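You operate a simulated robot arm through the tools that you are given. There is no shell and no other tool. Be economical: measure what you need, move in short steps, check, and stop when the job is done.

You are at the controls of a simulated two-armed robot. One attempt, no reset.

JOB
Pick up the sachet from the slim white carton seat on the fitting stand with one hand, pass it to the other hand and put it on the handled white panel seat on the fitting stand. Put the small blue box on the handled white panel seat on the fitting stand away on the lower shelf of the low black bench. Take the corner board with the red band and leave it on top of the brown carton of foam. Do these in any order. Set down upright: sachet.
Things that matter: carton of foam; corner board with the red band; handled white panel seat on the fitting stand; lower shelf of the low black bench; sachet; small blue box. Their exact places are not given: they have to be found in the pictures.

It is judged by the outcome, as a careful person would: the job done as asked, and still so three seconds after it is handed in. It fails if anything else is knocked over, pushed out of place, dropped, spilled or broken.

ROBOT AND FRAMES
Two 7-joint arms with fingered hands on one trunk, on a base that drives. Base frame: it is fixed to the floor where the robot stands at the start and does not move with it; the origin is under the middle of the robot, x ahead of it, y to its left, z up. Readings come in m, degrees, newtons and seconds.
The left shoulder is at the start at [0.048, 0.104, 1.074], the right one opposite. With the tool pointing down near the work surface each hand reaches from about 0.22 to 0.58 m from the robot's upright axis, wherever it stands, measured 20 degrees to its own side. Places, roughly: carton of foam [16.75, -8.25, 1]; corner board with the red band (6x6x37 cm) [13.2, -7.8, 0.9]; handled white panel seat on the fitting stand (62x [0.48, -0.68, 0.74]; lower shelf of the low black bench (108x18 cm) [6.66, -3.26, 0.28]. Payload 2.4 kg a hand.
The tool frame of a hand sits at the grasp point between the pads (the TCP): z along the fingers, y along the line on which they close. The tips reach 0.017 m beyond it. The gripper opens to 0.088 m. The gripper's body begins 0.047 m behind the TCP. The gripper is a hand of 2 fingers: y runs from the thumb to the fingers, the wrist lies at [0, 0, -0.165] in the tool frame, and closing takes about 1.5 s.
Orientation is that of the tool frame in the base frame, as a unit quaternion [x, y, z, w]. With the fingers straight down and closing along the base's y, the tool's x points along the base's -x, its y along +y and its z along -z.

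CONTROLS
- The arms move only by the tool nudge_tool. It takes "left_rows", "right_rows" or both (then of equal length, played together; a hand with none holds still); each is a list that holds one entry, the list of rows, each a list of 7 numbers: the shift along the base's x, y, z in m, then the turn, a rotation vector about the base's x, y, z in degrees, then the finger opening in m, from 0 to 0.088. In form: [[[tx, ty, tz, ax, ay, az, jaw], ...]]. A call has 1 to 8 rows; each row shifts and turns the commanded pose from where the row before left it. Rows are played at 5 a second. More than 0.05 m and 8.6 degrees between two rows, or a gripper value outside its range, and nothing of the call is played. A pose out of reach is approached as far as the arm can. The call stops where the force on the tool passes 40 N (or 10 N more than at its start, if that is more) or the arm is blocked; 0.2 s more then pass. The fingers move at their own pace (about 0.153 m/s each) and stop on an object; they squeeze with about 25 N. The grip force told is the motor's: it shows also when the fingers shut on nothing. Time passes only in rows, and 0.2 s behind the last, so rows that do not move let the fingers close. It gives the time, the measured TCP pose, the force on the tool (base axes), the opening and the grip force at its end, in the units of the frame above (readings bear some noise), with the torque about the TCP (base axes, N m) and any sound that the robot's microphone picked up.
- Cameras (640 x 400 px; columns grow to the right, rows downward): "scene" is now at [0.1082, -0.0325, 1.0311]; the picture's right is [-0.40, -0.92, 0.00], its down [0.21, -0.09, -0.97] and it looks along [0.89, -0.39, 0.23] (base axes); focal length 214 px, centre (320, 200). "left" rides on the left gripper at [-0.05, 0.003, -0.063] in its tool frame; the picture's right is [-0.06, -1.00, 0.00], its down [0.78, -0.05, -0.62] and it looks along [0.62, -0.04, 0.79] (tool axes); focal length 275 px, centre (320, 200). "right" rides on the right gripper at [0.05, 0.003, -0.063] in its tool frame; the picture's right is [-0.06, 1.00, 0.00], its down [-0.78, -0.05, -0.62] and it looks along [-0.62, -0.04, 0.79] (tool axes); focal length 275 px, centre (320, 200).
- capture(camera): a new picture of that camera. The clock stands still meanwhile.
- lift_body(by): slides the trunk up (or, below 0, down) by that many m; the arms and the scene camera ride with it, the base frame stays. It gives what a move gives, with no picture.
- base_move(legs): drives the robot by 1 to 6 legs, each [ahead, left, turn to the left] in m, m and degrees, along the robot's own axes; the way and the turn of a leg run together, so that a leg with both is an arc; at most 1.5 m and 180 degrees a leg. The arms and the cameras ride along, it lands a little off, and it stops where it bumps. It gives what a move gives.
- set_grasp(shape, hand): the hand has 2 fingers and takes this shape, open, in about a second: jaw (thumb against the fingers, like two jaws); tri (thumb and two fingers); tip (a fingertip pinch); poke (one finger out to press); point (the index stretched); flat (the hand flat); cup (the hand cupped); fist (a fist). The gripper value then closes the fingers along that shape, each until it touches; the sizes above hold for jaw. It gives what a move gives, with no picture.
- aim_head(pan, tilt): turns the head with the scene camera to pan (to the left, within 60 degrees either way) and tilt (down, from -29 to 69), counted from straight ahead of the robot. It gives what a move gives.
- point_at(camera, pixels): for up to 12 pixels [column, row] of the newest picture of that camera ("zoom" is the newest enlarged one), the place [x, y, z] in the base frame of the surface seen there, good to about 0.002 m. The clock stands still meanwhile.
- inspect(camera, box): a new picture of the part [left, top, right, bottom] of that camera's present view, enlarged. The clock stands still meanwhile.
- sign_off(): hands the job in; it is judged then, once.

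Work in short steps. Measure before you move; look again where a grasp or a placing could have gone wrong, and mend it. You have 110 turns and 88 pictures in all, those below and enlarged ones among them. Open the grippers and draw the arms clear of the work before you hand the job in, unless the task says otherwise; then end with one line.

The tools are called after "Request:" by a JSON object that holds its "name" and its "arguments". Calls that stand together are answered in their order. nudge_tool: Moves the arms, as the interface text tells. Its arguments: {"type":"object","properties":{"left_rows":{"type":"array","items":{"type":"array","items":{"type":"array","items":{"type":"number"}}}},"right_rows":{"type":"array","items":{"type":"array","items":{"type":"array","items":{"type":"number"}}}}},"required":[]} The other tools are called the same way: lift_body (by) slides the trunk up or down; set_grasp (shape, hand) gives the hand a shape; base_move (legs) drives the base; aim_head (pan, tilt) turns the head that bears the scene camera; capture (camera) takes a picture; point_at (camera, pixels) gives the place of the surface under pixels of a picture; inspect (camera, box) takes an enlarged picture of a part of a camera's view; sign_off () hands the job in.

At the start:

```text
clock: 0.0
left_position: [0.3563, -0.0155, 1.0745]
left_tcp_rot: [0.0, 1.0, 0.001, 0.0]
left_contact_force: [-0.1, 0.2, 0.1]
left_moment: [0.02, 0.0, 0.0]
left_finger_gap: 0.088
left_finger_force: 0.0
left_shape: jaw
right_position: [0.27, -0.2985, 1.0159]
right_tcp_rot: [0.0, 1.0, 0.0, 0.0]
right_contact_force: [-0.5, -0.3, 0.1]
right_moment: [0.01, 0.0, -0.01]
right_finger_gap: 0.088
right_finger_force: 0.1
right_shape: jaw
trunk travel left (down, up): [-0.305, 0.545]
robot x, y, heading: [-0.0041, 0.0026, 0.0]
head pan, tilt: [-42.7, 19.8]
```

scene: 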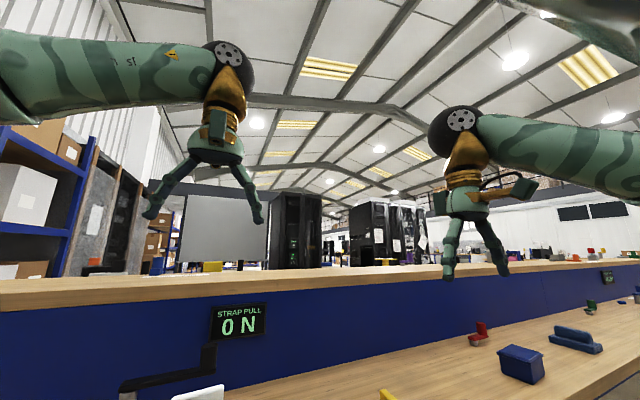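
right: 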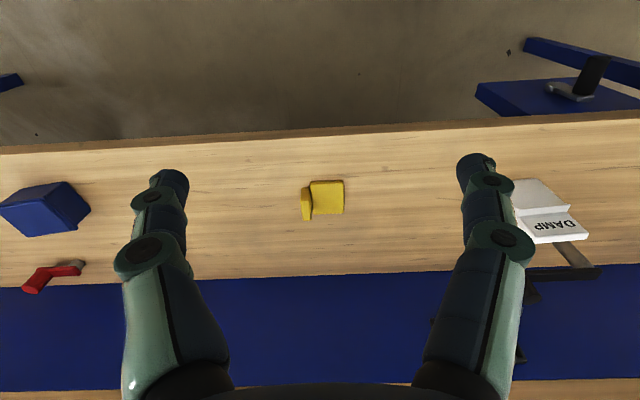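
left: 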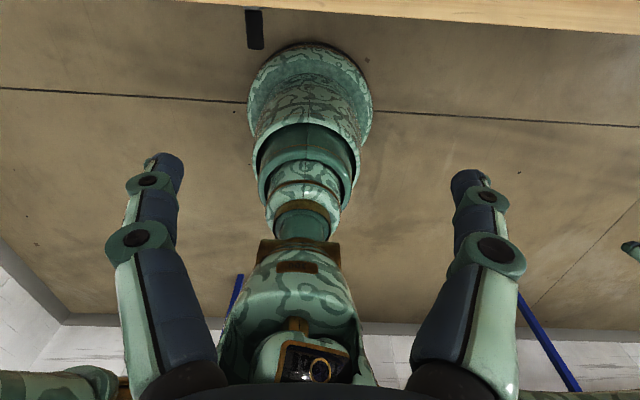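

The scene camera looks too high, so I tilt it down and look at the work surface.

Request:
{"name": "aim_head", "arguments": {"pan": -42, "tilt": 60}}

Request:
{"name": "capture", "arguments": {"camera": "scene"}}

```text
clock: 1.1
left_position: [0.357, -0.0152, 1.0754]
left_tcp_rot: [-0.001, 1.0, 0.0, -0.001]
left_contact_force: [0.0, 0.4, 0.8]
left_moment: [0.0, 0.01, 0.0]
left_finger_gap: 0.0881
left_finger_force: 0.1
left_shape: jaw
right_position: [0.2702, -0.2973, 1.0163]
right_tcp_rot: [0.0, 1.0, 0.0, 0.0]
right_contact_force: [-0.2, -0.2, 0.9]
right_moment: [0.04, 0.0, 0.0]
right_finger_gap: 0.0878
right_finger_force: 0.1
right_shape: jaw
trunk travel left (down, up): [-0.305, 0.545]
robot x, y, heading: [0.0017, -0.0005, 0.1]
head pan, tilt: [-42.0, 60.0]
```

```text
84 pictures are left
```

scene: 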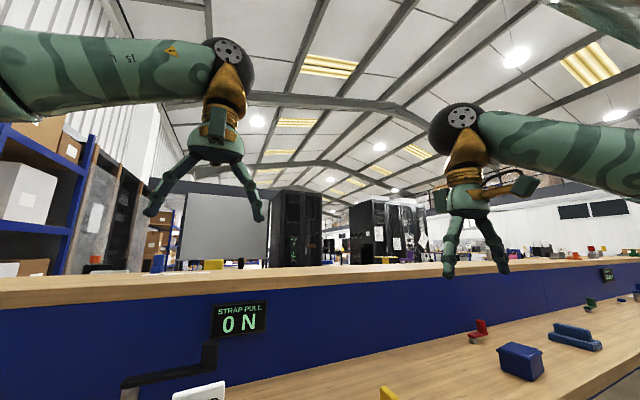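

The picture hardly changed after the head turn; I take it again to check.

Request:
{"name": "capture", "arguments": {"camera": "scene"}}

Request:
{"name": "capture", "arguments": {"camera": "right"}}

Request:
{"name": "point_at", "arguments": {"camera": "scene", "pixels": [[522, 352], [575, 335], [480, 325], [200, 390], [385, 395], [240, 320], [160, 375]]}}

Request:
{"name": "point_at", "arguments": {"camera": "right", "pixels": [[325, 198], [540, 195], [555, 228], [45, 200], [35, 280], [575, 90], [300, 240], [300, 390], [300, 300]]}}

```text
83 pictures are left
```

scene: 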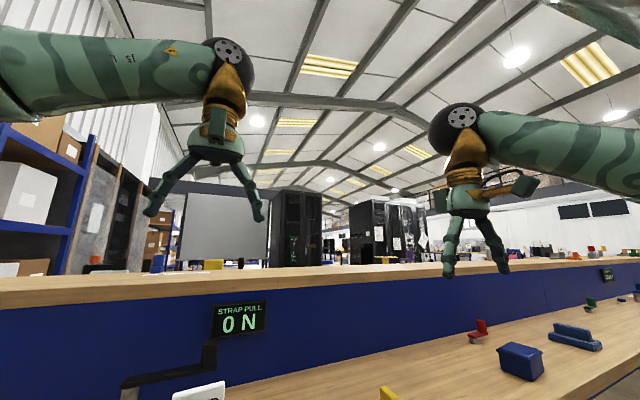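

```text
82 pictures are left
```

right: 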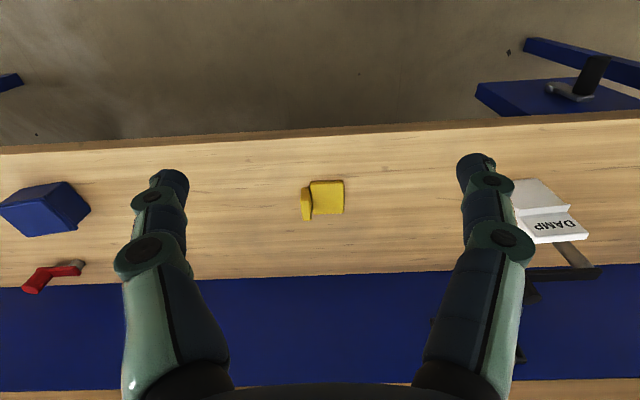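

```text
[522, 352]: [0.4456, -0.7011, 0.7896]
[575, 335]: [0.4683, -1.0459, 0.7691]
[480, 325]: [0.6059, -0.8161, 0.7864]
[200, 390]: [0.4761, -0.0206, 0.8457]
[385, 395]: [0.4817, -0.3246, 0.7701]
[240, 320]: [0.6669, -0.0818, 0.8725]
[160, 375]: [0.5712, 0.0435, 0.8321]
```

```text
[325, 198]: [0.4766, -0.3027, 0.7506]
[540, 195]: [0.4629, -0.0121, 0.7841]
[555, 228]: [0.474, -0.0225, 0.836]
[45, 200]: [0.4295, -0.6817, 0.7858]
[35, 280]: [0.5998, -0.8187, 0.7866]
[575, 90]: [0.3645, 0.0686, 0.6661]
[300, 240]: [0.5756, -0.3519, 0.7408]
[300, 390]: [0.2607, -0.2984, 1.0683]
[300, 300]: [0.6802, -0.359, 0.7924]
```

The head reports a turn, but the view hasn't changed. I try another head aim and zoom on the white object.

Request:
{"name": "aim_head", "arguments": {"pan": -15, "tilt": 69}}

Request:
{"name": "capture", "arguments": {"camera": "scene"}}

Request:
{"name": "inspect", "arguments": {"camera": "right", "box": [440, 20, 640, 320]}}

Request:
{"name": "inspect", "arguments": {"camera": "scene", "box": [440, 240, 640, 400]}}

```text
clock: 2.0
left_position: [0.3568, -0.0157, 1.0763]
left_tcp_rot: [-0.001, 1.0, 0.0, 0.0]
left_contact_force: [0.1, 0.2, -0.4]
left_moment: [0.0, 0.0, 0.01]
left_finger_gap: 0.0879
left_finger_force: 0.1
left_shape: jaw
right_position: [0.2699, -0.2984, 1.0159]
right_tcp_rot: [0.0, 1.0, 0.0, 0.001]
right_contact_force: [0.0, -0.8, 0.5]
right_moment: [0.03, -0.04, -0.02]
right_finger_gap: 0.088
right_finger_force: 0.1
right_shape: jaw
trunk travel left (down, up): [-0.305, 0.545]
robot x, y, heading: [0.0027, -0.0015, -0.1]
head pan, tilt: [-15.0, 68.8]
```

```text
81 pictures are left
```

scene: 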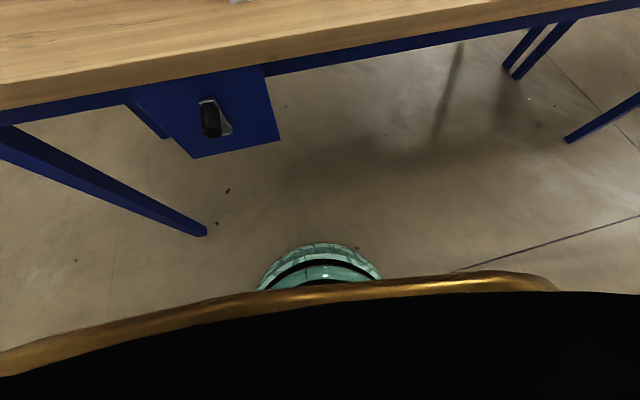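

```text
1.33 times, centred on (540, 170) of right
```

zoom: 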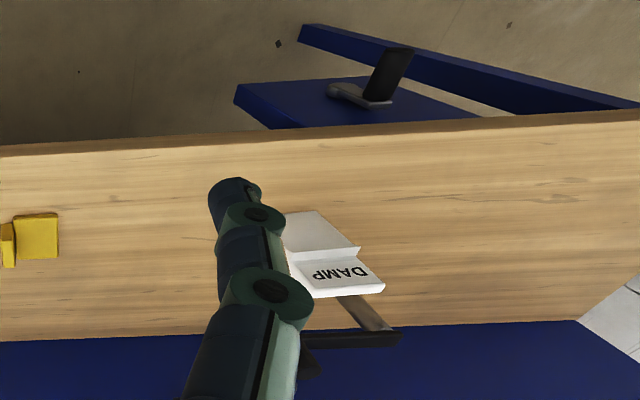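

```text
2.50 times, centred on (540, 320) of scene
```

zoom: 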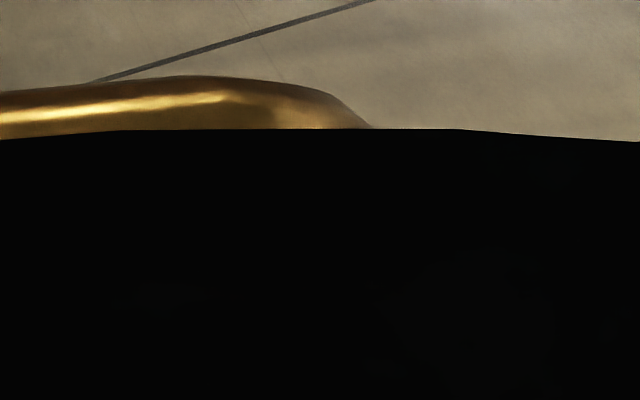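

The head does move. I aim moderately down at the whole stand.

Request:
{"name": "aim_head", "arguments": {"pan": -45, "tilt": 35}}

Request:
{"name": "capture", "arguments": {"camera": "scene"}}

```text
clock: 3.0
left_position: [0.3563, -0.0162, 1.0744]
left_tcp_rot: [0.0, 1.0, 0.0, 0.0]
left_contact_force: [-0.3, 0.9, 1.0]
left_moment: [0.03, -0.01, -0.01]
left_finger_gap: 0.088
left_finger_force: 0.0
left_shape: jaw
right_position: [0.2686, -0.2994, 1.0159]
right_tcp_rot: [0.001, 1.0, 0.0, 0.0]
right_contact_force: [-0.9, -0.6, 0.7]
right_moment: [0.0, 0.01, 0.02]
right_finger_gap: 0.0879
right_finger_force: 0.1
right_shape: jaw
trunk travel left (down, up): [-0.305, 0.545]
robot x, y, heading: [-0.002, -0.0012, -0.3]
head pan, tilt: [-45.0, 35.0]
```

```text
78 pictures are left
```

scene: 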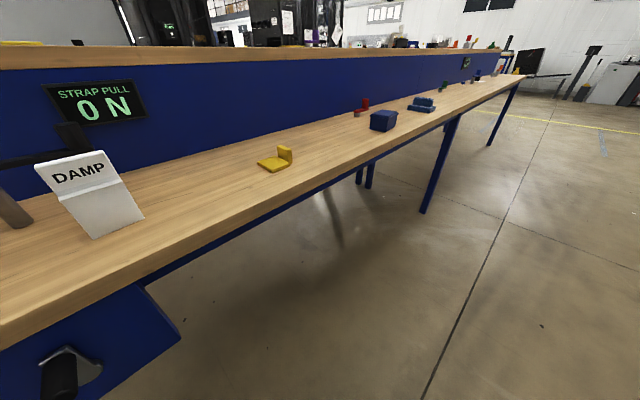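

I zoom in on the items along the bench.

Request:
{"name": "inspect", "arguments": {"camera": "scene", "box": [240, 60, 540, 200]}}

Request:
{"name": "point_at", "arguments": {"camera": "scene", "pixels": [[383, 118], [272, 163], [85, 165], [120, 215], [365, 105], [420, 105], [460, 88], [15, 205], [70, 135]]}}

Request:
{"name": "inspect", "arguments": {"camera": "scene", "box": [0, 60, 240, 260]}}

```text
2.13 times, centred on (390, 130) of scene
```

zoom: 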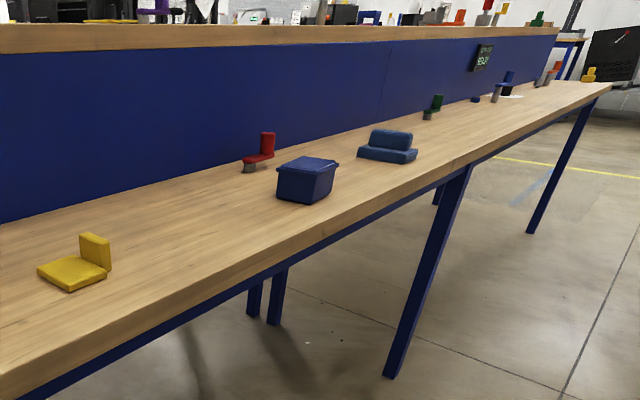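

```text
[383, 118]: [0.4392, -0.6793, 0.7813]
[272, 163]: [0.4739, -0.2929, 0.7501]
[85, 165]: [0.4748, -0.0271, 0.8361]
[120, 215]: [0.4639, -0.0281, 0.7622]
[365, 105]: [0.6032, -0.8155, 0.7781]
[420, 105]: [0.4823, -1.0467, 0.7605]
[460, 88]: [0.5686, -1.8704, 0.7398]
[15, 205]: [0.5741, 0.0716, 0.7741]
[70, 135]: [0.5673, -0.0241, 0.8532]
```

```text
2.00 times, centred on (120, 160) of scene
```

zoom: 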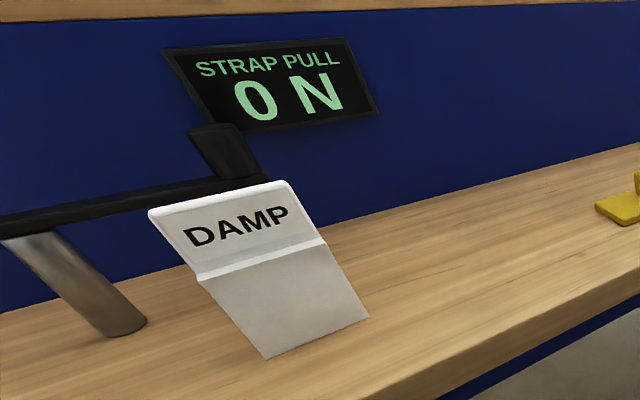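

I scan the left part of the stand too, for any other sachet candidate.

Request:
{"name": "aim_head", "arguments": {"pan": 35, "tilt": 35}}

Request:
{"name": "capture", "arguments": {"camera": "scene"}}

Request:
{"name": "aim_head", "arguments": {"pan": 0, "tilt": 40}}

Request:
{"name": "capture", "arguments": {"camera": "scene"}}

```text
clock: 4.5
left_position: [0.3564, -0.0163, 1.0756]
left_tcp_rot: [0.0, 1.0, -0.001, 0.0]
left_contact_force: [-1.0, -0.8, 1.1]
left_moment: [0.02, -0.04, -0.03]
left_finger_gap: 0.0879
left_finger_force: 0.0
left_shape: jaw
right_position: [0.2689, -0.2971, 1.0151]
right_tcp_rot: [0.001, 1.0, 0.0, 0.0]
right_contact_force: [0.1, 0.3, 0.3]
right_moment: [0.0, 0.03, 0.01]
right_finger_gap: 0.0878
right_finger_force: 0.0
right_shape: jaw
trunk travel left (down, up): [-0.305, 0.545]
robot x, y, heading: [-0.0027, -0.0016, -0.3]
head pan, tilt: [35.0, 35.0]
```

```text
75 pictures are left
```

scene: 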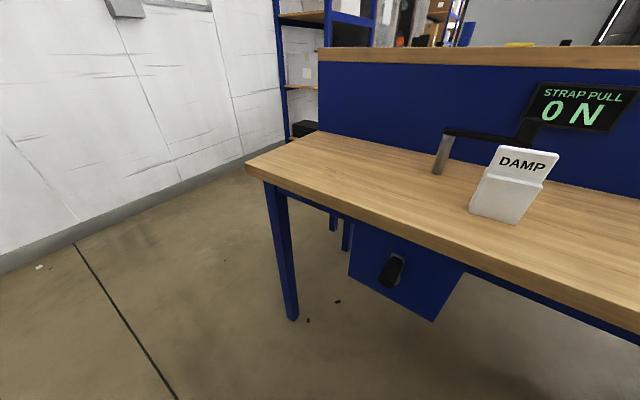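

```text
clock: 5.5
left_position: [0.3574, -0.0152, 1.0751]
left_tcp_rot: [0.0, 1.0, -0.001, 0.0]
left_contact_force: [0.5, 1.5, 0.3]
left_moment: [0.01, -0.01, 0.02]
left_finger_gap: 0.0879
left_finger_force: 0.0
left_shape: jaw
right_position: [0.2702, -0.2976, 1.0159]
right_tcp_rot: [0.0, 1.0, 0.0, 0.0]
right_contact_force: [0.0, 0.1, -0.9]
right_moment: [0.0, -0.01, 0.03]
right_finger_gap: 0.0881
right_finger_force: 0.0
right_shape: jaw
trunk travel left (down, up): [-0.305, 0.545]
robot x, y, heading: [-0.0011, -0.0042, -0.1]
head pan, tilt: [0.0, 40.0]
```

```text
74 pictures are left
```

scene: 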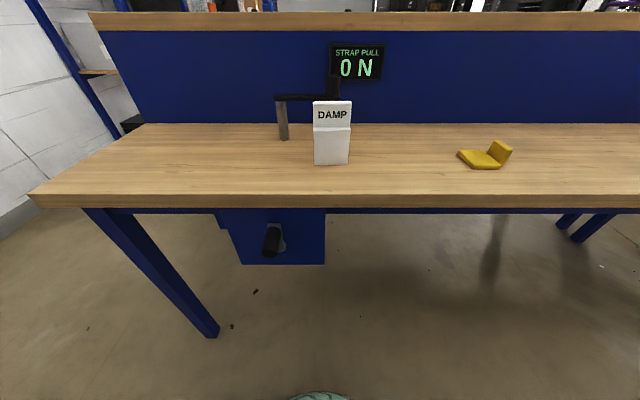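

The DAMP pouch standing at [0.47, -0.02] is the only sachet. I measure its edges from this view and the wrist camera.

Request:
{"name": "point_at", "arguments": {"camera": "scene", "pixels": [[315, 104], [349, 104], [332, 110], [332, 124], [332, 131], [316, 145], [348, 145], [332, 162], [316, 163], [347, 161], [282, 130], [300, 98]]}}

Request:
{"name": "capture", "arguments": {"camera": "left"}}

Request:
{"name": "inspect", "arguments": {"camera": "scene", "box": [250, 80, 410, 180]}}

```text
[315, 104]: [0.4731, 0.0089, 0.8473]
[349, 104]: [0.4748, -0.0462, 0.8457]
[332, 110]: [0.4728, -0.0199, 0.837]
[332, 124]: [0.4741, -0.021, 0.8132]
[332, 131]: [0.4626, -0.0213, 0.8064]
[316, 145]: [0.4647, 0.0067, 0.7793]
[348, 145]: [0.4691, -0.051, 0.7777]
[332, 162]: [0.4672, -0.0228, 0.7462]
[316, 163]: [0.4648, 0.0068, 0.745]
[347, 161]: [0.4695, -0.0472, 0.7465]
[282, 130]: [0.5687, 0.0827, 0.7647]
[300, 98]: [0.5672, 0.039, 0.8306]
```

```text
73 pictures are left
```

left: 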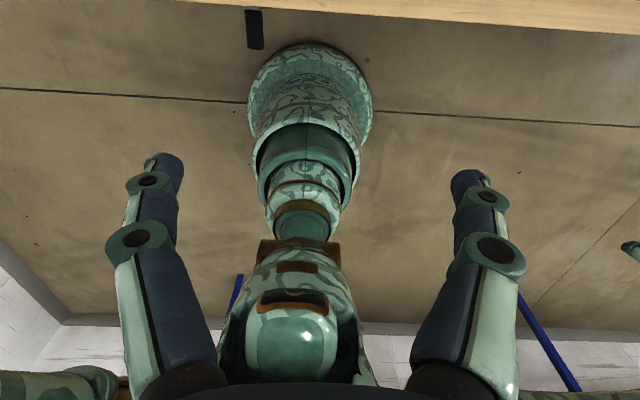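

```text
4.00 times, centred on (330, 130) of scene
```

zoom: 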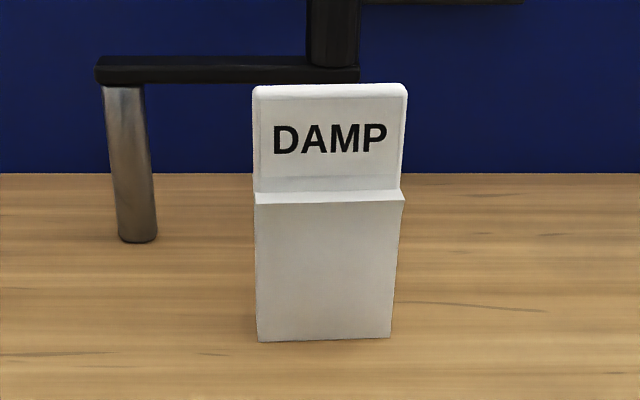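

It might be one piece or a card standing in a slim carton. I raise the trunk to see it from above.

Request:
{"name": "lift_body", "arguments": {"by": 0.35}}

Request:
{"name": "aim_head", "arguments": {"pan": 0, "tilt": 62}}

Request:
{"name": "capture", "arguments": {"camera": "scene"}}

```text
clock: 8.9
left_position: [0.3565, -0.0148, 1.4248]
left_tcp_rot: [0.0, 1.0, -0.001, 0.0]
left_contact_force: [-0.3, 0.1, -0.3]
left_moment: [-0.01, 0.02, 0.0]
left_finger_gap: 0.0878
left_finger_force: 0.0
left_shape: jaw
right_position: [0.2693, -0.2986, 1.3661]
right_tcp_rot: [-0.001, 1.0, 0.0, 0.0]
right_contact_force: [0.5, 0.2, -0.2]
right_moment: [-0.04, -0.01, 0.01]
right_finger_gap: 0.0878
right_finger_force: 0.1
right_shape: jaw
trunk travel left (down, up): [-0.655, 0.195]
robot x, y, heading: [0.0013, -0.0007, 0.1]
head pan, tilt: [0.0, 40.0]
```

```text
clock: 9.8
left_position: [0.3573, -0.0151, 1.4258]
left_tcp_rot: [0.0, 1.0, 0.0, 0.0]
left_contact_force: [-0.3, 0.3, 0.3]
left_moment: [0.03, -0.01, 0.02]
left_finger_gap: 0.0882
left_finger_force: 0.1
left_shape: jaw
right_position: [0.2712, -0.2974, 1.3653]
right_tcp_rot: [0.001, 1.0, 0.0, 0.001]
right_contact_force: [-1.2, 0.0, 0.1]
right_moment: [0.05, -0.01, -0.03]
right_finger_gap: 0.0879
right_finger_force: 0.0
right_shape: jaw
trunk travel left (down, up): [-0.655, 0.195]
robot x, y, heading: [-0.0029, -0.0015, 0.0]
head pan, tilt: [0.0, 62.0]
```

```text
71 pictures are left
```

scene: 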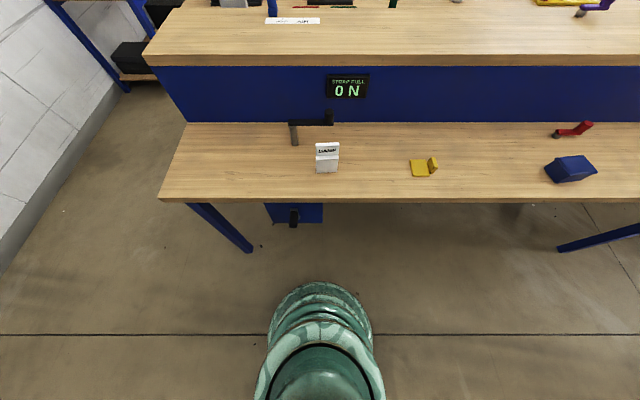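

Request:
{"name": "inspect", "arguments": {"camera": "scene", "box": [288, 115, 368, 195]}}

Request:
{"name": "inspect", "arguments": {"camera": "scene", "box": [530, 110, 620, 190]}}

```text
5.00 times, centred on (328, 155) of scene
```

zoom: 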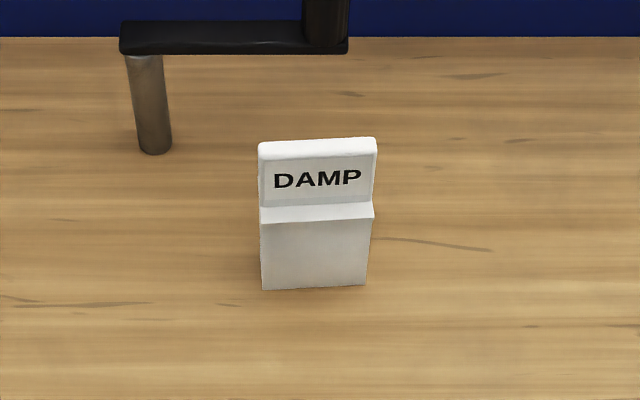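

```text
5.00 times, centred on (575, 150) of scene
```

zoom: 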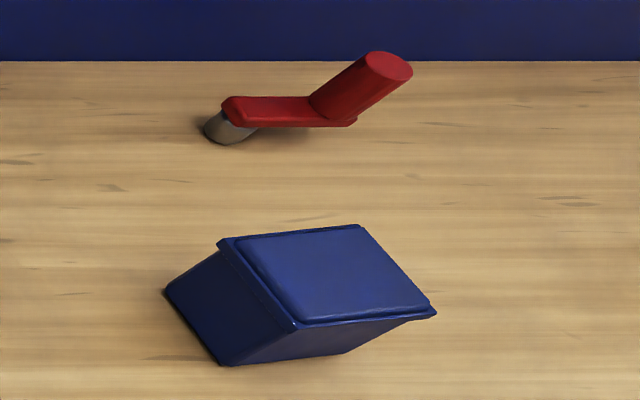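

I measure the thickness of the DAMP piece from the zoomed views.

Request:
{"name": "point_at", "arguments": {"camera": "zoom", "pixels": [[240, 250], [355, 240], [300, 318], [420, 308], [185, 290], [225, 355], [345, 345], [300, 270], [180, 300], [340, 235]]}}

Request:
{"name": "inspect", "arguments": {"camera": "scene", "box": [308, 130, 348, 180]}}

Request:
{"name": "point_at", "arguments": {"camera": "zoom", "pixels": [[320, 95], [320, 110], [320, 120], [320, 130], [320, 140], [320, 200], [320, 215], [320, 225], [320, 235], [320, 245], [220, 300], [400, 300]]}}

```text
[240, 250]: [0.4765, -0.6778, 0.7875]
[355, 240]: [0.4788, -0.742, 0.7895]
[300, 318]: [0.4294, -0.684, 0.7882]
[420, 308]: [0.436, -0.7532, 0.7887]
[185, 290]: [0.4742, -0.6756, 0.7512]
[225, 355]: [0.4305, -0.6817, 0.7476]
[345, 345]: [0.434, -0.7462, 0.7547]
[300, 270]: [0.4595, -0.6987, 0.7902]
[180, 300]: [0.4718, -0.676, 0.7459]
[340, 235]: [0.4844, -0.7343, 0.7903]
```

```text
8.00 times, centred on (328, 155) of scene
```

zoom: 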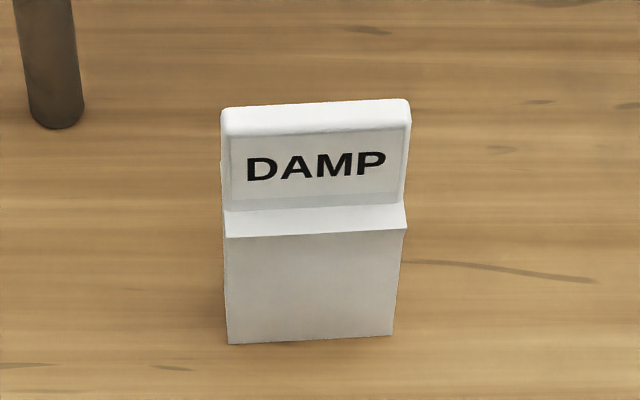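

```text
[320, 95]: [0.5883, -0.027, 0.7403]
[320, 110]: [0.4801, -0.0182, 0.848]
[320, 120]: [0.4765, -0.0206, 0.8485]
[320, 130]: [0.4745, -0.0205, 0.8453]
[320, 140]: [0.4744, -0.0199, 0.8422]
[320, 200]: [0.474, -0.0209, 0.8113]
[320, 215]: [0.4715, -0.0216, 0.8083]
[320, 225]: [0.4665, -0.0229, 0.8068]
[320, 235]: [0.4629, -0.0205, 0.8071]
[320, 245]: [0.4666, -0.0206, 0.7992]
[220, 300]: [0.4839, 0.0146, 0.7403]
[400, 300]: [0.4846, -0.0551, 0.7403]
```

The DAMP pouch is 58 mm wide, with a header about 9 mm thick (x 0.474–0.483, z 0.807–0.848). The left hand will pick it by the header, tilted outwards and closing along x, so that the right hand can take the header's other half. I lower the trunk first.

Request:
{"name": "lift_body", "arguments": {"by": -0.25}}

Request:
{"name": "nudge_tool", "arguments": {"left_rows": [[[0, 0, 0, 0, 0, 8.5, 0.06], [0, 0, 0, 0, 0, 8.5, 0.06], [0, 0, 0, 0, 0, 8.5, 0.06], [0, 0, 0, 0, 0, 8.5, 0.06], [0, 0, 0, 0, 0, 8.5, 0.06], [0, 0, 0, 0, 0, 8.5, 0.06], [0, 0, 0, 0, 0, 8.5, 0.06], [0, 0, 0, 0, 0, 8.5, 0.06]]], "right_rows": [[[0, 0, 0, 0, 0, 8.5, 0.06], [0, 0, 0, 0, 0, 8.5, 0.06], [0, 0, 0, 0, 0, 8.5, 0.06], [0, 0, 0, 0, 0, 8.5, 0.06], [0, 0, 0, 0, 0, 8.5, 0.06], [0, 0, 0, 0, 0, 8.5, 0.06], [0, 0, 0, 0, 0, 8.5, 0.06], [0, 0, 0, 0, 0, 8.5, 0.06]]]}}

Request:
{"name": "nudge_tool", "arguments": {"left_rows": [[[0, 0, 0, 0, 0, 8.5, 0.05], [0, 0, 0, 0, 0, 8, 0.05], [0, 0, 0, 0, 0, 7.5, 0.05], [0, 0.02, 0, -8.5, 0, 0, 0.05], [0, 0.02, 0, -8.5, 0, 0, 0.05], [0, 0.02, 0, -8.5, 0, 0, 0.05], [0, 0.02, 0, -8.5, 0, 0, 0.05]]], "right_rows": [[[0, 0, 0, 0, 0, 8.5, 0.05], [0, 0, 0, 0, 0, 8, 0.05], [0, 0, 0, 0, 0, 7.5, 0.05], [0, 0, 0, 8.5, 0, 0, 0.05], [0, 0, 0, 8.5, 0, 0, 0.05], [0, 0, 0, 8.5, 0, 0, 0.05], [0, 0, 0, 8.5, 0, 0, 0.05]]]}}

```text
clock: 12.4
left_position: [0.3574, -0.0156, 1.176]
left_tcp_rot: [0.0, 1.0, 0.0, 0.0]
left_contact_force: [-0.1, -0.1, -0.7]
left_moment: [-0.01, 0.02, -0.03]
left_finger_gap: 0.0876
left_finger_force: 0.0
left_shape: jaw
right_position: [0.2692, -0.2978, 1.1156]
right_tcp_rot: [-0.001, 1.0, 0.0, 0.0]
right_contact_force: [-0.8, 0.1, -0.4]
right_moment: [0.01, -0.04, -0.01]
right_finger_gap: 0.0879
right_finger_force: 0.0
right_shape: jaw
trunk travel left (down, up): [-0.405, 0.445]
robot x, y, heading: [-0.0042, -0.002, -0.1]
head pan, tilt: [0.0, 62.0]
```

```text
clock: 14.2
left_position: [0.3554, -0.0165, 1.176]
left_tcp_rot: [-0.561, 0.828, 0.0, 0.0]
left_contact_force: [-0.2, 0.3, -0.9]
left_moment: [0.0, 0.0, -0.01]
left_finger_gap: 0.0603
left_finger_force: 0.1
left_shape: jaw
right_position: [0.27, -0.2964, 1.115]
right_tcp_rot: [-0.56, 0.828, 0.0, 0.0]
right_contact_force: [0.2, 0.3, -0.5]
right_moment: [0.0, -0.05, 0.0]
right_finger_gap: 0.0605
right_finger_force: 0.0
right_shape: jaw
trunk travel left (down, up): [-0.405, 0.445]
robot x, y, heading: [0.0004, 0.0014, 0.2]
head pan, tilt: [0.0, 62.0]
```

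```text
clock: 15.8
left_position: [0.3567, 0.0657, 1.1746]
left_tcp_rot: [0.688, -0.664, 0.204, 0.211]
left_contact_force: [0.0, -0.2, 0.2]
left_moment: [0.0, 0.03, 0.0]
left_finger_gap: 0.0503
left_finger_force: 0.2
left_shape: jaw
right_position: [0.2697, -0.2967, 1.1166]
right_tcp_rot: [0.688, -0.664, -0.203, -0.212]
right_contact_force: [0.0, -0.1, -0.2]
right_moment: [-0.01, -0.02, 0.0]
right_finger_gap: 0.0505
right_finger_force: 0.0
right_shape: jaw
trunk travel left (down, up): [-0.405, 0.445]
robot x, y, heading: [-0.0007, -0.0007, 0.1]
head pan, tilt: [0.0, 62.0]
```

Both hands are oriented. I bring the left hand above and to the left of the header and look.

Request:
{"name": "nudge_tool", "arguments": {"left_rows": [[[0.0175, -0.0023, -0.04, 0, 0, 0, 0.04], [0.0175, -0.0023, -0.04, 0, 0, 0, 0.04], [0.0175, -0.0023, -0.04, 0, 0, 0, 0.04], [0.0175, -0.0023, -0.04, 0, 0, 0, 0.04], [0.0175, -0.0023, -0.04, 0, 0, 0, 0.04], [0.0175, -0.0023, -0.04, 0, 0, 0, 0.04], [0.0175, -0.0023, -0.04, 0, 0, 0, 0.04]]]}}

Request:
{"name": "aim_head", "arguments": {"pan": 0, "tilt": 38}}

Request:
{"name": "capture", "arguments": {"camera": "scene"}}

Request:
{"name": "capture", "arguments": {"camera": "left"}}

```text
clock: 17.4
left_position: [0.4807, 0.048, 0.8945]
left_tcp_rot: [0.688, -0.664, 0.203, 0.21]
left_contact_force: [-0.1, -0.9, 0.2]
left_moment: [0.01, 0.03, 0.0]
left_finger_gap: 0.0403
left_finger_force: 0.0
left_shape: jaw
right_position: [0.2713, -0.2978, 1.1155]
right_tcp_rot: [0.689, -0.664, -0.203, -0.21]
right_contact_force: [-0.3, -0.1, 0.4]
right_moment: [0.01, 0.01, 0.01]
right_finger_gap: 0.0505
right_finger_force: 0.1
right_shape: jaw
trunk travel left (down, up): [-0.405, 0.445]
robot x, y, heading: [-0.004, 0.0036, 0.2]
head pan, tilt: [0.0, 62.0]
```

```text
clock: 18.2
left_position: [0.4792, 0.0483, 0.8965]
left_tcp_rot: [0.688, -0.664, 0.204, 0.21]
left_contact_force: [-0.1, -0.8, 0.5]
left_moment: [0.02, -0.01, 0.01]
left_finger_gap: 0.0403
left_finger_force: 0.1
left_shape: jaw
right_position: [0.27, -0.2973, 1.1155]
right_tcp_rot: [0.688, -0.664, -0.203, -0.211]
right_contact_force: [0.1, 0.0, 0.1]
right_moment: [0.02, 0.0, 0.01]
right_finger_gap: 0.0504
right_finger_force: 0.0
right_shape: jaw
trunk travel left (down, up): [-0.405, 0.445]
robot x, y, heading: [-0.0029, 0.0009, 0.0]
head pan, tilt: [0.0, 38.0]
```

```text
67 pictures are left
```

scene: 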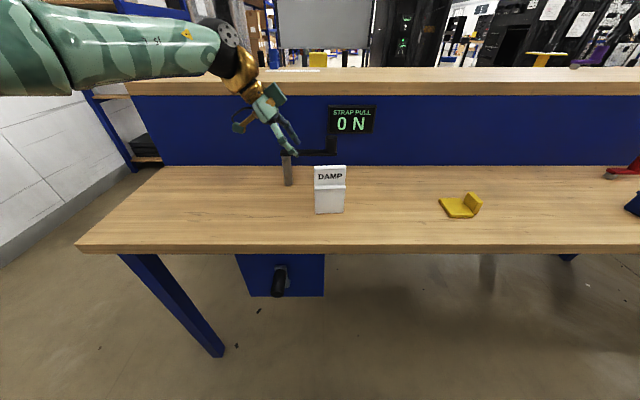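

```text
66 pictures are left
```

left: 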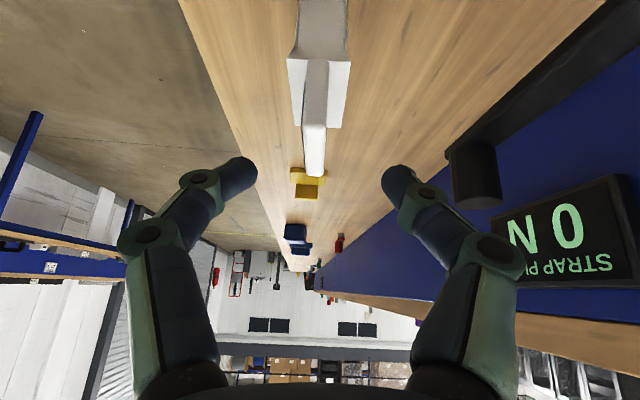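

The header lies centred between the fingers. I move in along the fingers onto its left half and close.

Request:
{"name": "nudge_tool", "arguments": {"left_rows": [[[0, -0.0155, -0.021, 0, 0, 0, 0.04], [0, -0.0155, -0.021, 0, 0, 0, 0.04], [0, -0.0145, -0.021, 0, 0, 0, 0.04]]]}}

Request:
{"name": "inspect", "arguments": {"camera": "scene", "box": [240, 90, 400, 230]}}

Request:
{"name": "capture", "arguments": {"camera": "left"}}

```text
clock: 19.1
left_position: [0.479, 0.003, 0.8333]
left_tcp_rot: [0.687, -0.665, 0.202, 0.211]
left_contact_force: [-0.6, -0.4, -0.5]
left_moment: [-0.01, 0.0, 0.01]
left_finger_gap: 0.0405
left_finger_force: 0.1
left_shape: jaw
right_position: [0.2693, -0.2977, 1.1156]
right_tcp_rot: [0.689, -0.664, -0.202, -0.211]
right_contact_force: [1.0, 0.3, -0.9]
right_moment: [-0.01, 0.01, 0.0]
right_finger_gap: 0.0504
right_finger_force: 0.0
right_shape: jaw
trunk travel left (down, up): [-0.405, 0.445]
robot x, y, heading: [0.0016, 0.0009, 0.1]
head pan, tilt: [0.0, 38.0]
```

```text
2.86 times, centred on (320, 160) of scene
```

zoom: 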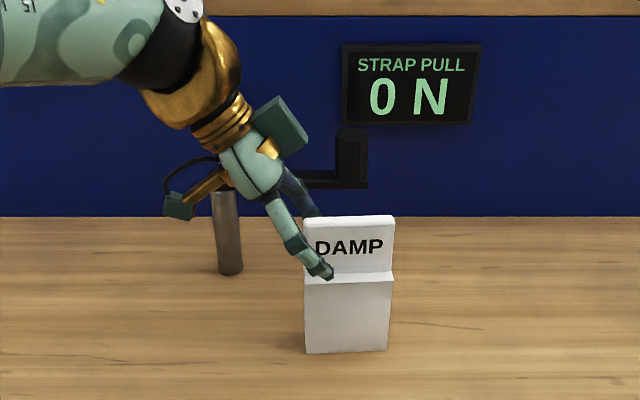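

```text
64 pictures are left
```

left: 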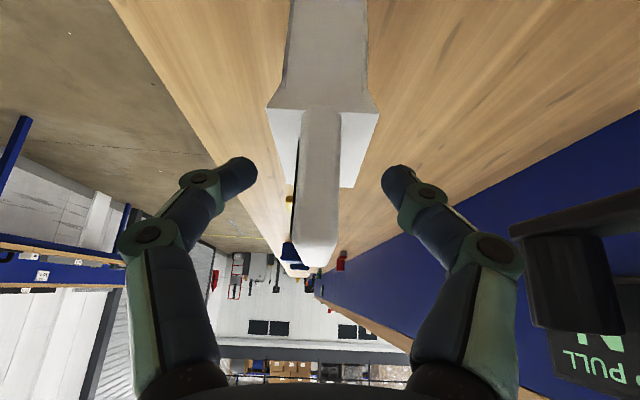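

The tips are close to the ledge, so I rise 4 mm and close.

Request:
{"name": "nudge_tool", "arguments": {"left_rows": [[[0, 0, 0.004, 0, 0, 0, 0.04], [0, 0, 0, 0, 0, 0, 0.02], [0, 0, 0, 0, 0, 0, 0.0], [0, 0, 0, 0, 0, 0, 0.0], [0, 0, 0, 0, 0, 0, 0.0], [0, 0, 0, 0, 0, 0, 0.0]]]}}

Request:
{"name": "inspect", "arguments": {"camera": "scene", "box": [240, 90, 400, 230]}}

```text
clock: 20.4
left_position: [0.4777, 0.0027, 0.8378]
left_tcp_rot: [0.688, -0.664, 0.203, 0.21]
left_contact_force: [0.4, 0.0, -0.4]
left_moment: [0.03, 0.01, 0.03]
left_finger_gap: 0.0058
left_finger_force: 25.4
left_shape: jaw
right_position: [0.2709, -0.2974, 1.1158]
right_tcp_rot: [0.689, -0.663, -0.204, -0.21]
right_contact_force: [-0.5, 0.5, 0.1]
right_moment: [0.0, 0.01, -0.02]
right_finger_gap: 0.0504
right_finger_force: 0.0
right_shape: jaw
trunk travel left (down, up): [-0.405, 0.445]
robot x, y, heading: [0.0006, -0.0034, -0.0]
head pan, tilt: [0.0, 38.0]
```

```text
2.86 times, centred on (320, 160) of scene
```

zoom: 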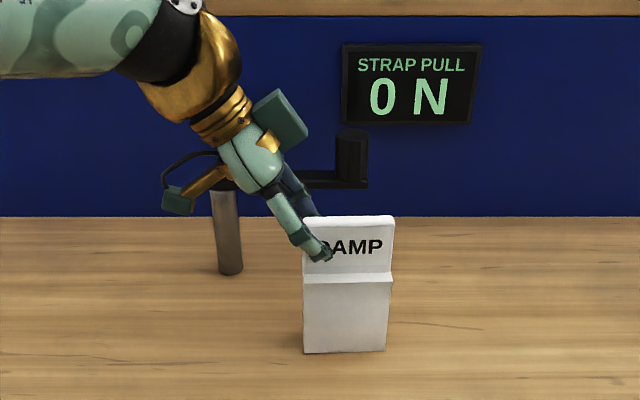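

Gripped: gap 5.8 mm at 25 N. I lift straight up, draw it back to the handover place and look.

Request:
{"name": "nudge_tool", "arguments": {"left_rows": [[[0, 0, 0.02, 0, 0, 0, 0], [0, 0, 0.03, 0, 0, 0, 0], [0, 0, 0.03, 0, 0, 0, 0], [-0.025, 0.0, 0.03, 0, 0, 0, 0], [-0.03, 0.0, 0.02, 0, 0, 0, 0], [-0.03, 0.005, 0.02, 0, 0, 0, 0], [-0.03, 0.005, 0.02, 0, 0, 0, 0], [0, 0, 0, 0, 0, 0, 0]]]}}

Request:
{"name": "capture", "arguments": {"camera": "scene"}}

```text
clock: 22.2
left_position: [0.3639, 0.0134, 1.0076]
left_tcp_rot: [0.688, -0.664, 0.203, 0.21]
left_contact_force: [0.6, -0.1, 0.2]
left_moment: [0.03, 0.03, 0.02]
left_finger_gap: 0.0057
left_finger_force: 24.6
left_shape: jaw
right_position: [0.2701, -0.2976, 1.115]
right_tcp_rot: [0.688, -0.664, -0.203, -0.211]
right_contact_force: [0.1, 0.7, 0.1]
right_moment: [0.01, 0.0, 0.02]
right_finger_gap: 0.0503
right_finger_force: 0.0
right_shape: jaw
trunk travel left (down, up): [-0.405, 0.445]
robot x, y, heading: [0.0003, 0.0034, 0.0]
head pan, tilt: [0.0, 38.0]
```

```text
62 pictures are left
```

scene: 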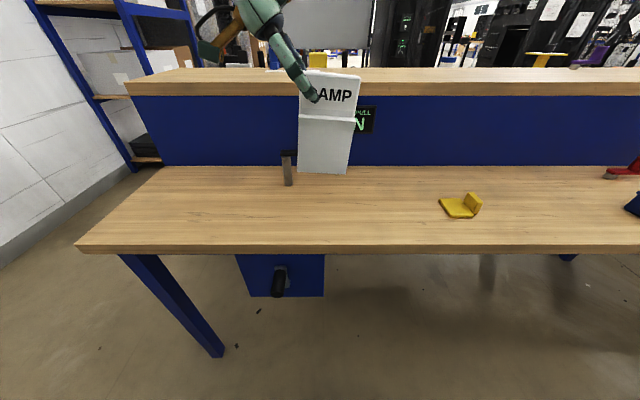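

The sachet hangs firmly as one piece. I measure its header corners before bringing in the right hand.

Request:
{"name": "point_at", "arguments": {"camera": "scene", "pixels": [[357, 80], [352, 112], [350, 100], [303, 160], [343, 165], [330, 75], [345, 95]]}}

Request:
{"name": "nudge_tool", "arguments": {"right_rows": [[[0.02, 0.035, 0, 0, 0, 0, 0.045], [0.02, 0.035, 0, 0, 0, 0, 0.045], [0.02, 0.035, -0.01, 0, 0, 0, 0.045], [0.018, 0.035, -0.01, 0, 0, 0, 0.045], [0.018, 0.035, -0.01, 0, 0, 0, 0.045], [0, 0.03, -0.01, 0, 0, 0, 0.045], [0, 0, 0, 0, 0, 0, 0.045]]]}}

Request:
{"name": "capture", "arguments": {"camera": "right"}}

Request:
{"name": "capture", "arguments": {"camera": "scene"}}

```text
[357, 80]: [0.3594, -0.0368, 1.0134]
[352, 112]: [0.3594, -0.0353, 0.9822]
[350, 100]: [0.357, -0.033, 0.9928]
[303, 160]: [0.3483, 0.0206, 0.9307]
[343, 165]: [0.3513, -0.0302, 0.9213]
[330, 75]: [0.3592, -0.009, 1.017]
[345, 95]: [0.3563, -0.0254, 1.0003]
```

```text
clock: 23.9
left_position: [0.3639, 0.013, 1.0083]
left_tcp_rot: [0.689, -0.663, 0.204, 0.21]
left_contact_force: [-0.5, 0.6, -0.8]
left_moment: [0.01, 0.0, -0.03]
left_finger_gap: 0.0058
left_finger_force: 24.7
left_shape: jaw
right_position: [0.366, -0.0936, 1.0741]
right_tcp_rot: [0.688, -0.664, -0.203, -0.21]
right_contact_force: [-1.3, 0.0, -0.6]
right_moment: [-0.01, -0.02, -0.01]
right_finger_gap: 0.0452
right_finger_force: 0.0
right_shape: jaw
trunk travel left (down, up): [-0.405, 0.445]
robot x, y, heading: [-0.0008, -0.0005, 0.1]
head pan, tilt: [0.0, 38.0]
```

```text
61 pictures are left
```

right: 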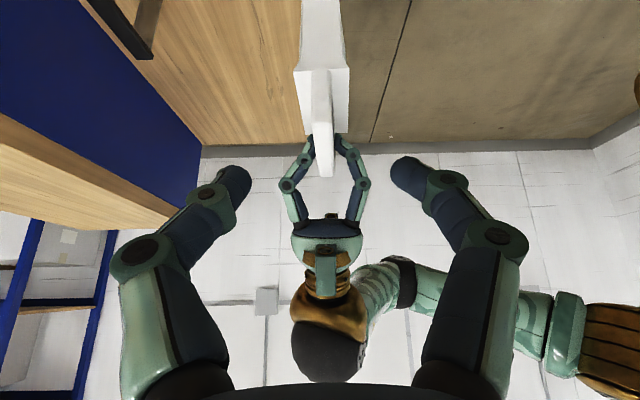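

```text
60 pictures are left
```

scene: 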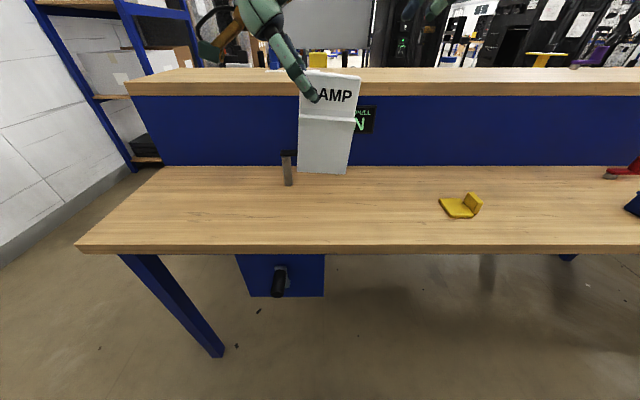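

The header's right half is at x≈0.364, right edge y≈-0.038 and z 0.98–1.017. The right hand moves in along its fingers to [0.364, -0.032, 1.004].

Request:
{"name": "nudge_tool", "arguments": {"right_rows": [[[-0.001, 0.015, -0.002, 0, 0, 0, 0.045], [-0.001, 0.0157, -0.023, 0, 0, 0, 0.045], [0, 0.0155, -0.023, 0, 0, 0, 0.045], [0, 0.0155, -0.022, 0, 0, 0, 0.045], [0, 0, 0, 0, 0, 0, 0.045]]]}}

Request:
{"name": "inspect", "arguments": {"camera": "scene", "box": [240, 40, 420, 190]}}

Request:
{"name": "capture", "arguments": {"camera": "right"}}

```text
clock: 25.1
left_position: [0.3652, 0.0128, 1.0069]
left_tcp_rot: [0.688, -0.664, 0.203, 0.211]
left_contact_force: [-0.3, -0.6, -0.8]
left_moment: [0.01, -0.03, 0.0]
left_finger_gap: 0.0056
left_finger_force: 24.7
left_shape: jaw
right_position: [0.3651, -0.0304, 1.005]
right_tcp_rot: [0.689, -0.663, -0.203, -0.21]
right_contact_force: [-0.4, -1.2, -0.7]
right_moment: [0.01, 0.0, 0.01]
right_finger_gap: 0.0452
right_finger_force: 0.1
right_shape: jaw
trunk travel left (down, up): [-0.405, 0.445]
robot x, y, heading: [-0.0012, -0.0006, 0.0]
head pan, tilt: [0.0, 38.0]
```

```text
2.67 times, centred on (330, 115) of scene
```

zoom: 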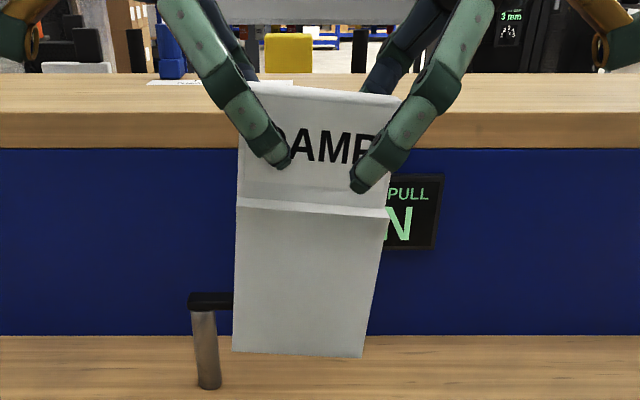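

```text
58 pictures are left
```

right: 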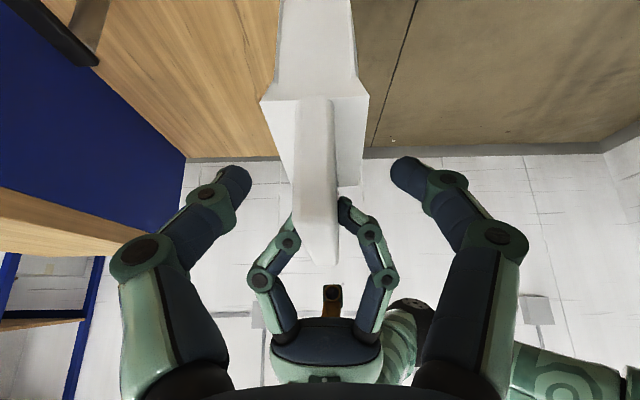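

Both hands clear each other on the header. I close the right hand.

Request:
{"name": "nudge_tool", "arguments": {"right_rows": [[[0, 0, 0, 0, 0, 0, 0.02], [0, 0, 0, 0, 0, 0, 0], [0, 0, 0, 0, 0, 0, 0], [0, 0, 0, 0, 0, 0, 0], [0, 0, 0, 0, 0, 0, 0], [0, 0, 0, 0, 0, 0, 0]]]}}

```text
clock: 26.4
left_position: [0.3637, 0.0124, 1.0075]
left_tcp_rot: [0.688, -0.664, 0.204, 0.211]
left_contact_force: [-1.6, -1.8, -0.1]
left_moment: [0.0, 0.03, -0.03]
left_finger_gap: 0.0057
left_finger_force: 25.1
left_shape: jaw
right_position: [0.3646, -0.0314, 1.0066]
right_tcp_rot: [0.689, -0.663, -0.203, -0.21]
right_contact_force: [0.7, 1.1, -0.2]
right_moment: [0.02, 0.01, 0.04]
right_finger_gap: 0.0057
right_finger_force: 25.0
right_shape: jaw
trunk travel left (down, up): [-0.405, 0.445]
robot x, y, heading: [-0.004, 0.0028, -0.2]
head pan, tilt: [0.0, 38.0]
```

Both hands hold it. I open the left hand and draw it back along its fingers.

Request:
{"name": "nudge_tool", "arguments": {"left_rows": [[[0, 0, 0, 0, 0, 0, 0.02], [0, 0, 0, 0, 0, 0, 0.045], [0, 0, 0, 0, 0, 0, 0.045], [0, 0.022, 0.033, 0, 0, 0, 0.045], [0, 0.022, 0.033, 0, 0, 0, 0.045], [0, 0.022, 0.033, 0, 0, 0, 0.045], [-0.02, 0.04, 0, 0, 0, 0, 0.045], [-0.02, 0.04, 0, 0, 0, 0, 0.045]]]}}

Request:
{"name": "inspect", "arguments": {"camera": "scene", "box": [240, 40, 420, 190]}}

```text
clock: 28.2
left_position: [0.3225, 0.1601, 1.1086]
left_tcp_rot: [0.688, -0.664, 0.203, 0.211]
left_contact_force: [0.4, -0.1, -0.2]
left_moment: [-0.01, -0.01, 0.02]
left_finger_gap: 0.0446
left_finger_force: 0.0
left_shape: jaw
right_position: [0.3638, -0.0325, 1.0056]
right_tcp_rot: [0.688, -0.664, -0.203, -0.21]
right_contact_force: [0.1, 0.5, 0.8]
right_moment: [-0.02, 0.0, 0.03]
right_finger_gap: 0.0059
right_finger_force: 25.3
right_shape: jaw
trunk travel left (down, up): [-0.405, 0.445]
robot x, y, heading: [-0.0001, 0.0004, 0.2]
head pan, tilt: [0.0, 38.0]
```

```text
2.67 times, centred on (330, 115) of scene
```

zoom: 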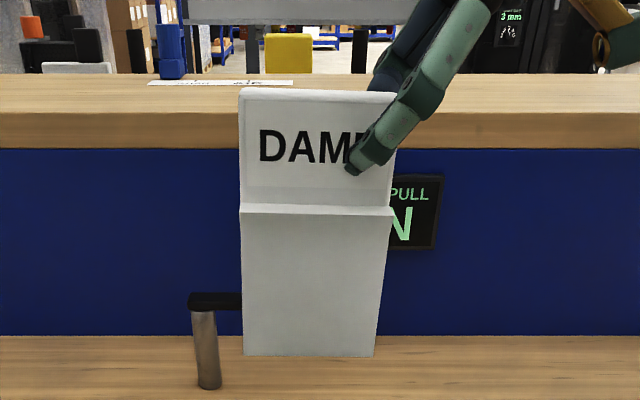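

Handover is done and the sachet hangs level in the right hand. I drive 0.5 m to the right, towards the panel seat.

Request:
{"name": "base_move", "arguments": {"legs": [[0, -0.5, 0]]}}

Request:
{"name": "capture", "arguments": {"camera": "scene"}}

```text
clock: 31.1
left_position: [0.3222, -0.3269, 1.1086]
left_tcp_rot: [0.687, -0.665, 0.203, 0.211]
left_contact_force: [-0.4, 0.6, 0.7]
left_moment: [-0.01, 0.01, -0.02]
left_finger_gap: 0.0448
left_finger_force: 0.1
left_shape: jaw
right_position: [0.3626, -0.5182, 1.0061]
right_tcp_rot: [0.687, -0.665, -0.203, -0.211]
right_contact_force: [-0.7, -0.6, 0.1]
right_moment: [-0.01, 0.02, 0.01]
right_finger_gap: 0.0056
right_finger_force: 25.0
right_shape: jaw
trunk travel left (down, up): [-0.405, 0.445]
robot x, y, heading: [-0.0006, -0.485, -0.3]
head pan, tilt: [0.0, 38.0]
```

```text
56 pictures are left
```

scene: 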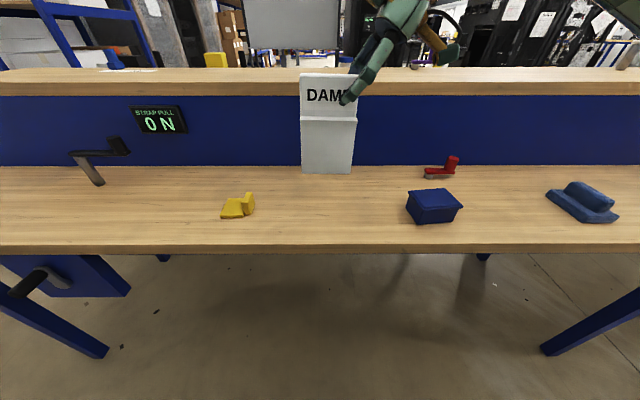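

I measure the sachet's bottom edge and lean before lowering.

Request:
{"name": "point_at", "arguments": {"camera": "scene", "pixels": [[304, 171], [327, 171], [350, 171], [327, 125], [304, 125], [350, 125], [310, 80], [330, 80]]}}

```text
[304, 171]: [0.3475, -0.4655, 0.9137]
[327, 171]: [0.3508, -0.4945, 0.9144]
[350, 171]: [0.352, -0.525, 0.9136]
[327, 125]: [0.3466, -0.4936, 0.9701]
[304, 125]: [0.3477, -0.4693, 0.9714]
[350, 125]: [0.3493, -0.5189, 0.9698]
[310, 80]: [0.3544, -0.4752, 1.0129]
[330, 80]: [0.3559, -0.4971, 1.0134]
```

The sachet bottom is at z≈0.912, level, and the bench is at 0.740. I carry it over [0.465, -0.57] and lower it to about 1.5 cm above the bench.

Request:
{"name": "nudge_tool", "arguments": {"right_rows": [[[0.03, -0.02, 0, 0, 0, 0, 0], [0.03, -0.02, 0, 0, 0, 0, 0], [0.03, -0.02, 0, 0, 0, 0, 0], [0.015, -0.015, -0.03, 0, 0, 0, 0], [0, 0, -0.045, 0, 0, 0, 0], [0, 0, -0.045, 0, 0, 0, 0], [0, 0, -0.035, 0, 0, 0, 0], [0, 0, 0, 0, 0, 0, 0]]]}}

Request:
{"name": "inspect", "arguments": {"camera": "scene", "box": [280, 120, 480, 245]}}

Request:
{"name": "point_at", "arguments": {"camera": "zoom", "pixels": [[180, 260], [250, 260], [215, 255], [215, 200]]}}

```text
clock: 32.9
left_position: [0.3219, -0.3266, 1.1074]
left_tcp_rot: [0.687, -0.665, 0.203, 0.211]
left_contact_force: [0.3, 0.1, -1.2]
left_moment: [0.01, 0.01, -0.01]
left_finger_gap: 0.0443
left_finger_force: 0.0
left_shape: jaw
right_position: [0.4672, -0.5927, 0.8513]
right_tcp_rot: [0.687, -0.665, -0.203, -0.211]
right_contact_force: [0.0, 0.5, -0.6]
right_moment: [-0.03, 0.03, -0.04]
right_finger_gap: 0.0059
right_finger_force: 25.1
right_shape: jaw
trunk travel left (down, up): [-0.405, 0.445]
robot x, y, heading: [-0.0011, -0.4841, -0.2]
head pan, tilt: [0.0, 38.0]
```

```text
3.20 times, centred on (380, 182) of scene
```

zoom: 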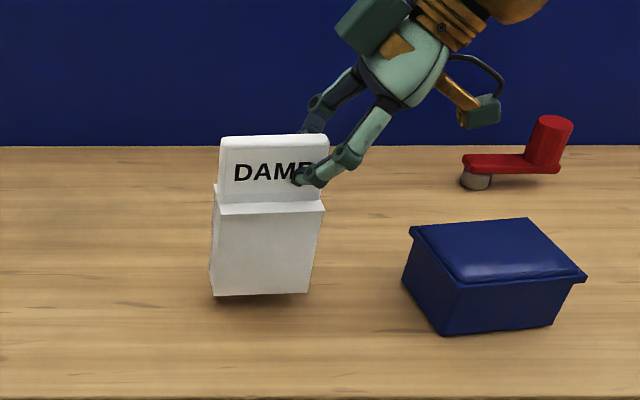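

```text
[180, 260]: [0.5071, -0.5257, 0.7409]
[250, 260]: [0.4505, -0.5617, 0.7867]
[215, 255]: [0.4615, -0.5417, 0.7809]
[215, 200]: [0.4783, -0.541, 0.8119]
```

About 1.5 cm remains; I lower in small steps until contact.

Request:
{"name": "nudge_tool", "arguments": {"right_rows": [[[0, 0, -0.006, 0, 0, 0, 0], [0, 0, -0.005, 0, 0, 0, 0], [0, 0, -0.003, 0, 0, 0, 0], [0, 0, 0, 0, 0, 0, 0]]]}}

Request:
{"name": "inspect", "arguments": {"camera": "scene", "box": [320, 140, 420, 230]}}

Request:
{"name": "point_at", "arguments": {"camera": "zoom", "pixels": [[158, 310], [200, 312], [260, 312], [200, 250], [300, 312]]}}

```text
clock: 33.9
left_position: [0.3239, -0.3263, 1.1073]
left_tcp_rot: [0.687, -0.665, 0.203, 0.211]
left_contact_force: [1.0, -0.7, -0.7]
left_moment: [0.01, -0.01, -0.01]
left_finger_gap: 0.0447
left_finger_force: 0.1
left_shape: jaw
right_position: [0.4685, -0.5935, 0.8374]
right_tcp_rot: [0.687, -0.665, -0.203, -0.211]
right_contact_force: [-0.4, 0.3, -0.2]
right_moment: [0.01, 0.01, 0.01]
right_finger_gap: 0.0057
right_finger_force: 25.0
right_shape: jaw
trunk travel left (down, up): [-0.405, 0.445]
robot x, y, heading: [-0.0036, -0.4844, -0.2]
head pan, tilt: [0.0, 38.0]
```

```text
4.44 times, centred on (370, 185) of scene
```

zoom: 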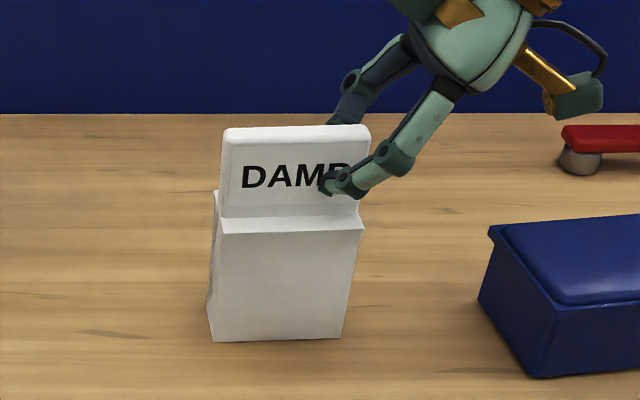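

```text
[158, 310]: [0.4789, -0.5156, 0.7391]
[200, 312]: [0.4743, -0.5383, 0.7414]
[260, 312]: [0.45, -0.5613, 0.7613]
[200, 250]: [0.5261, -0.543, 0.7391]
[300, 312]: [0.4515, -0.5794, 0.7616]
```

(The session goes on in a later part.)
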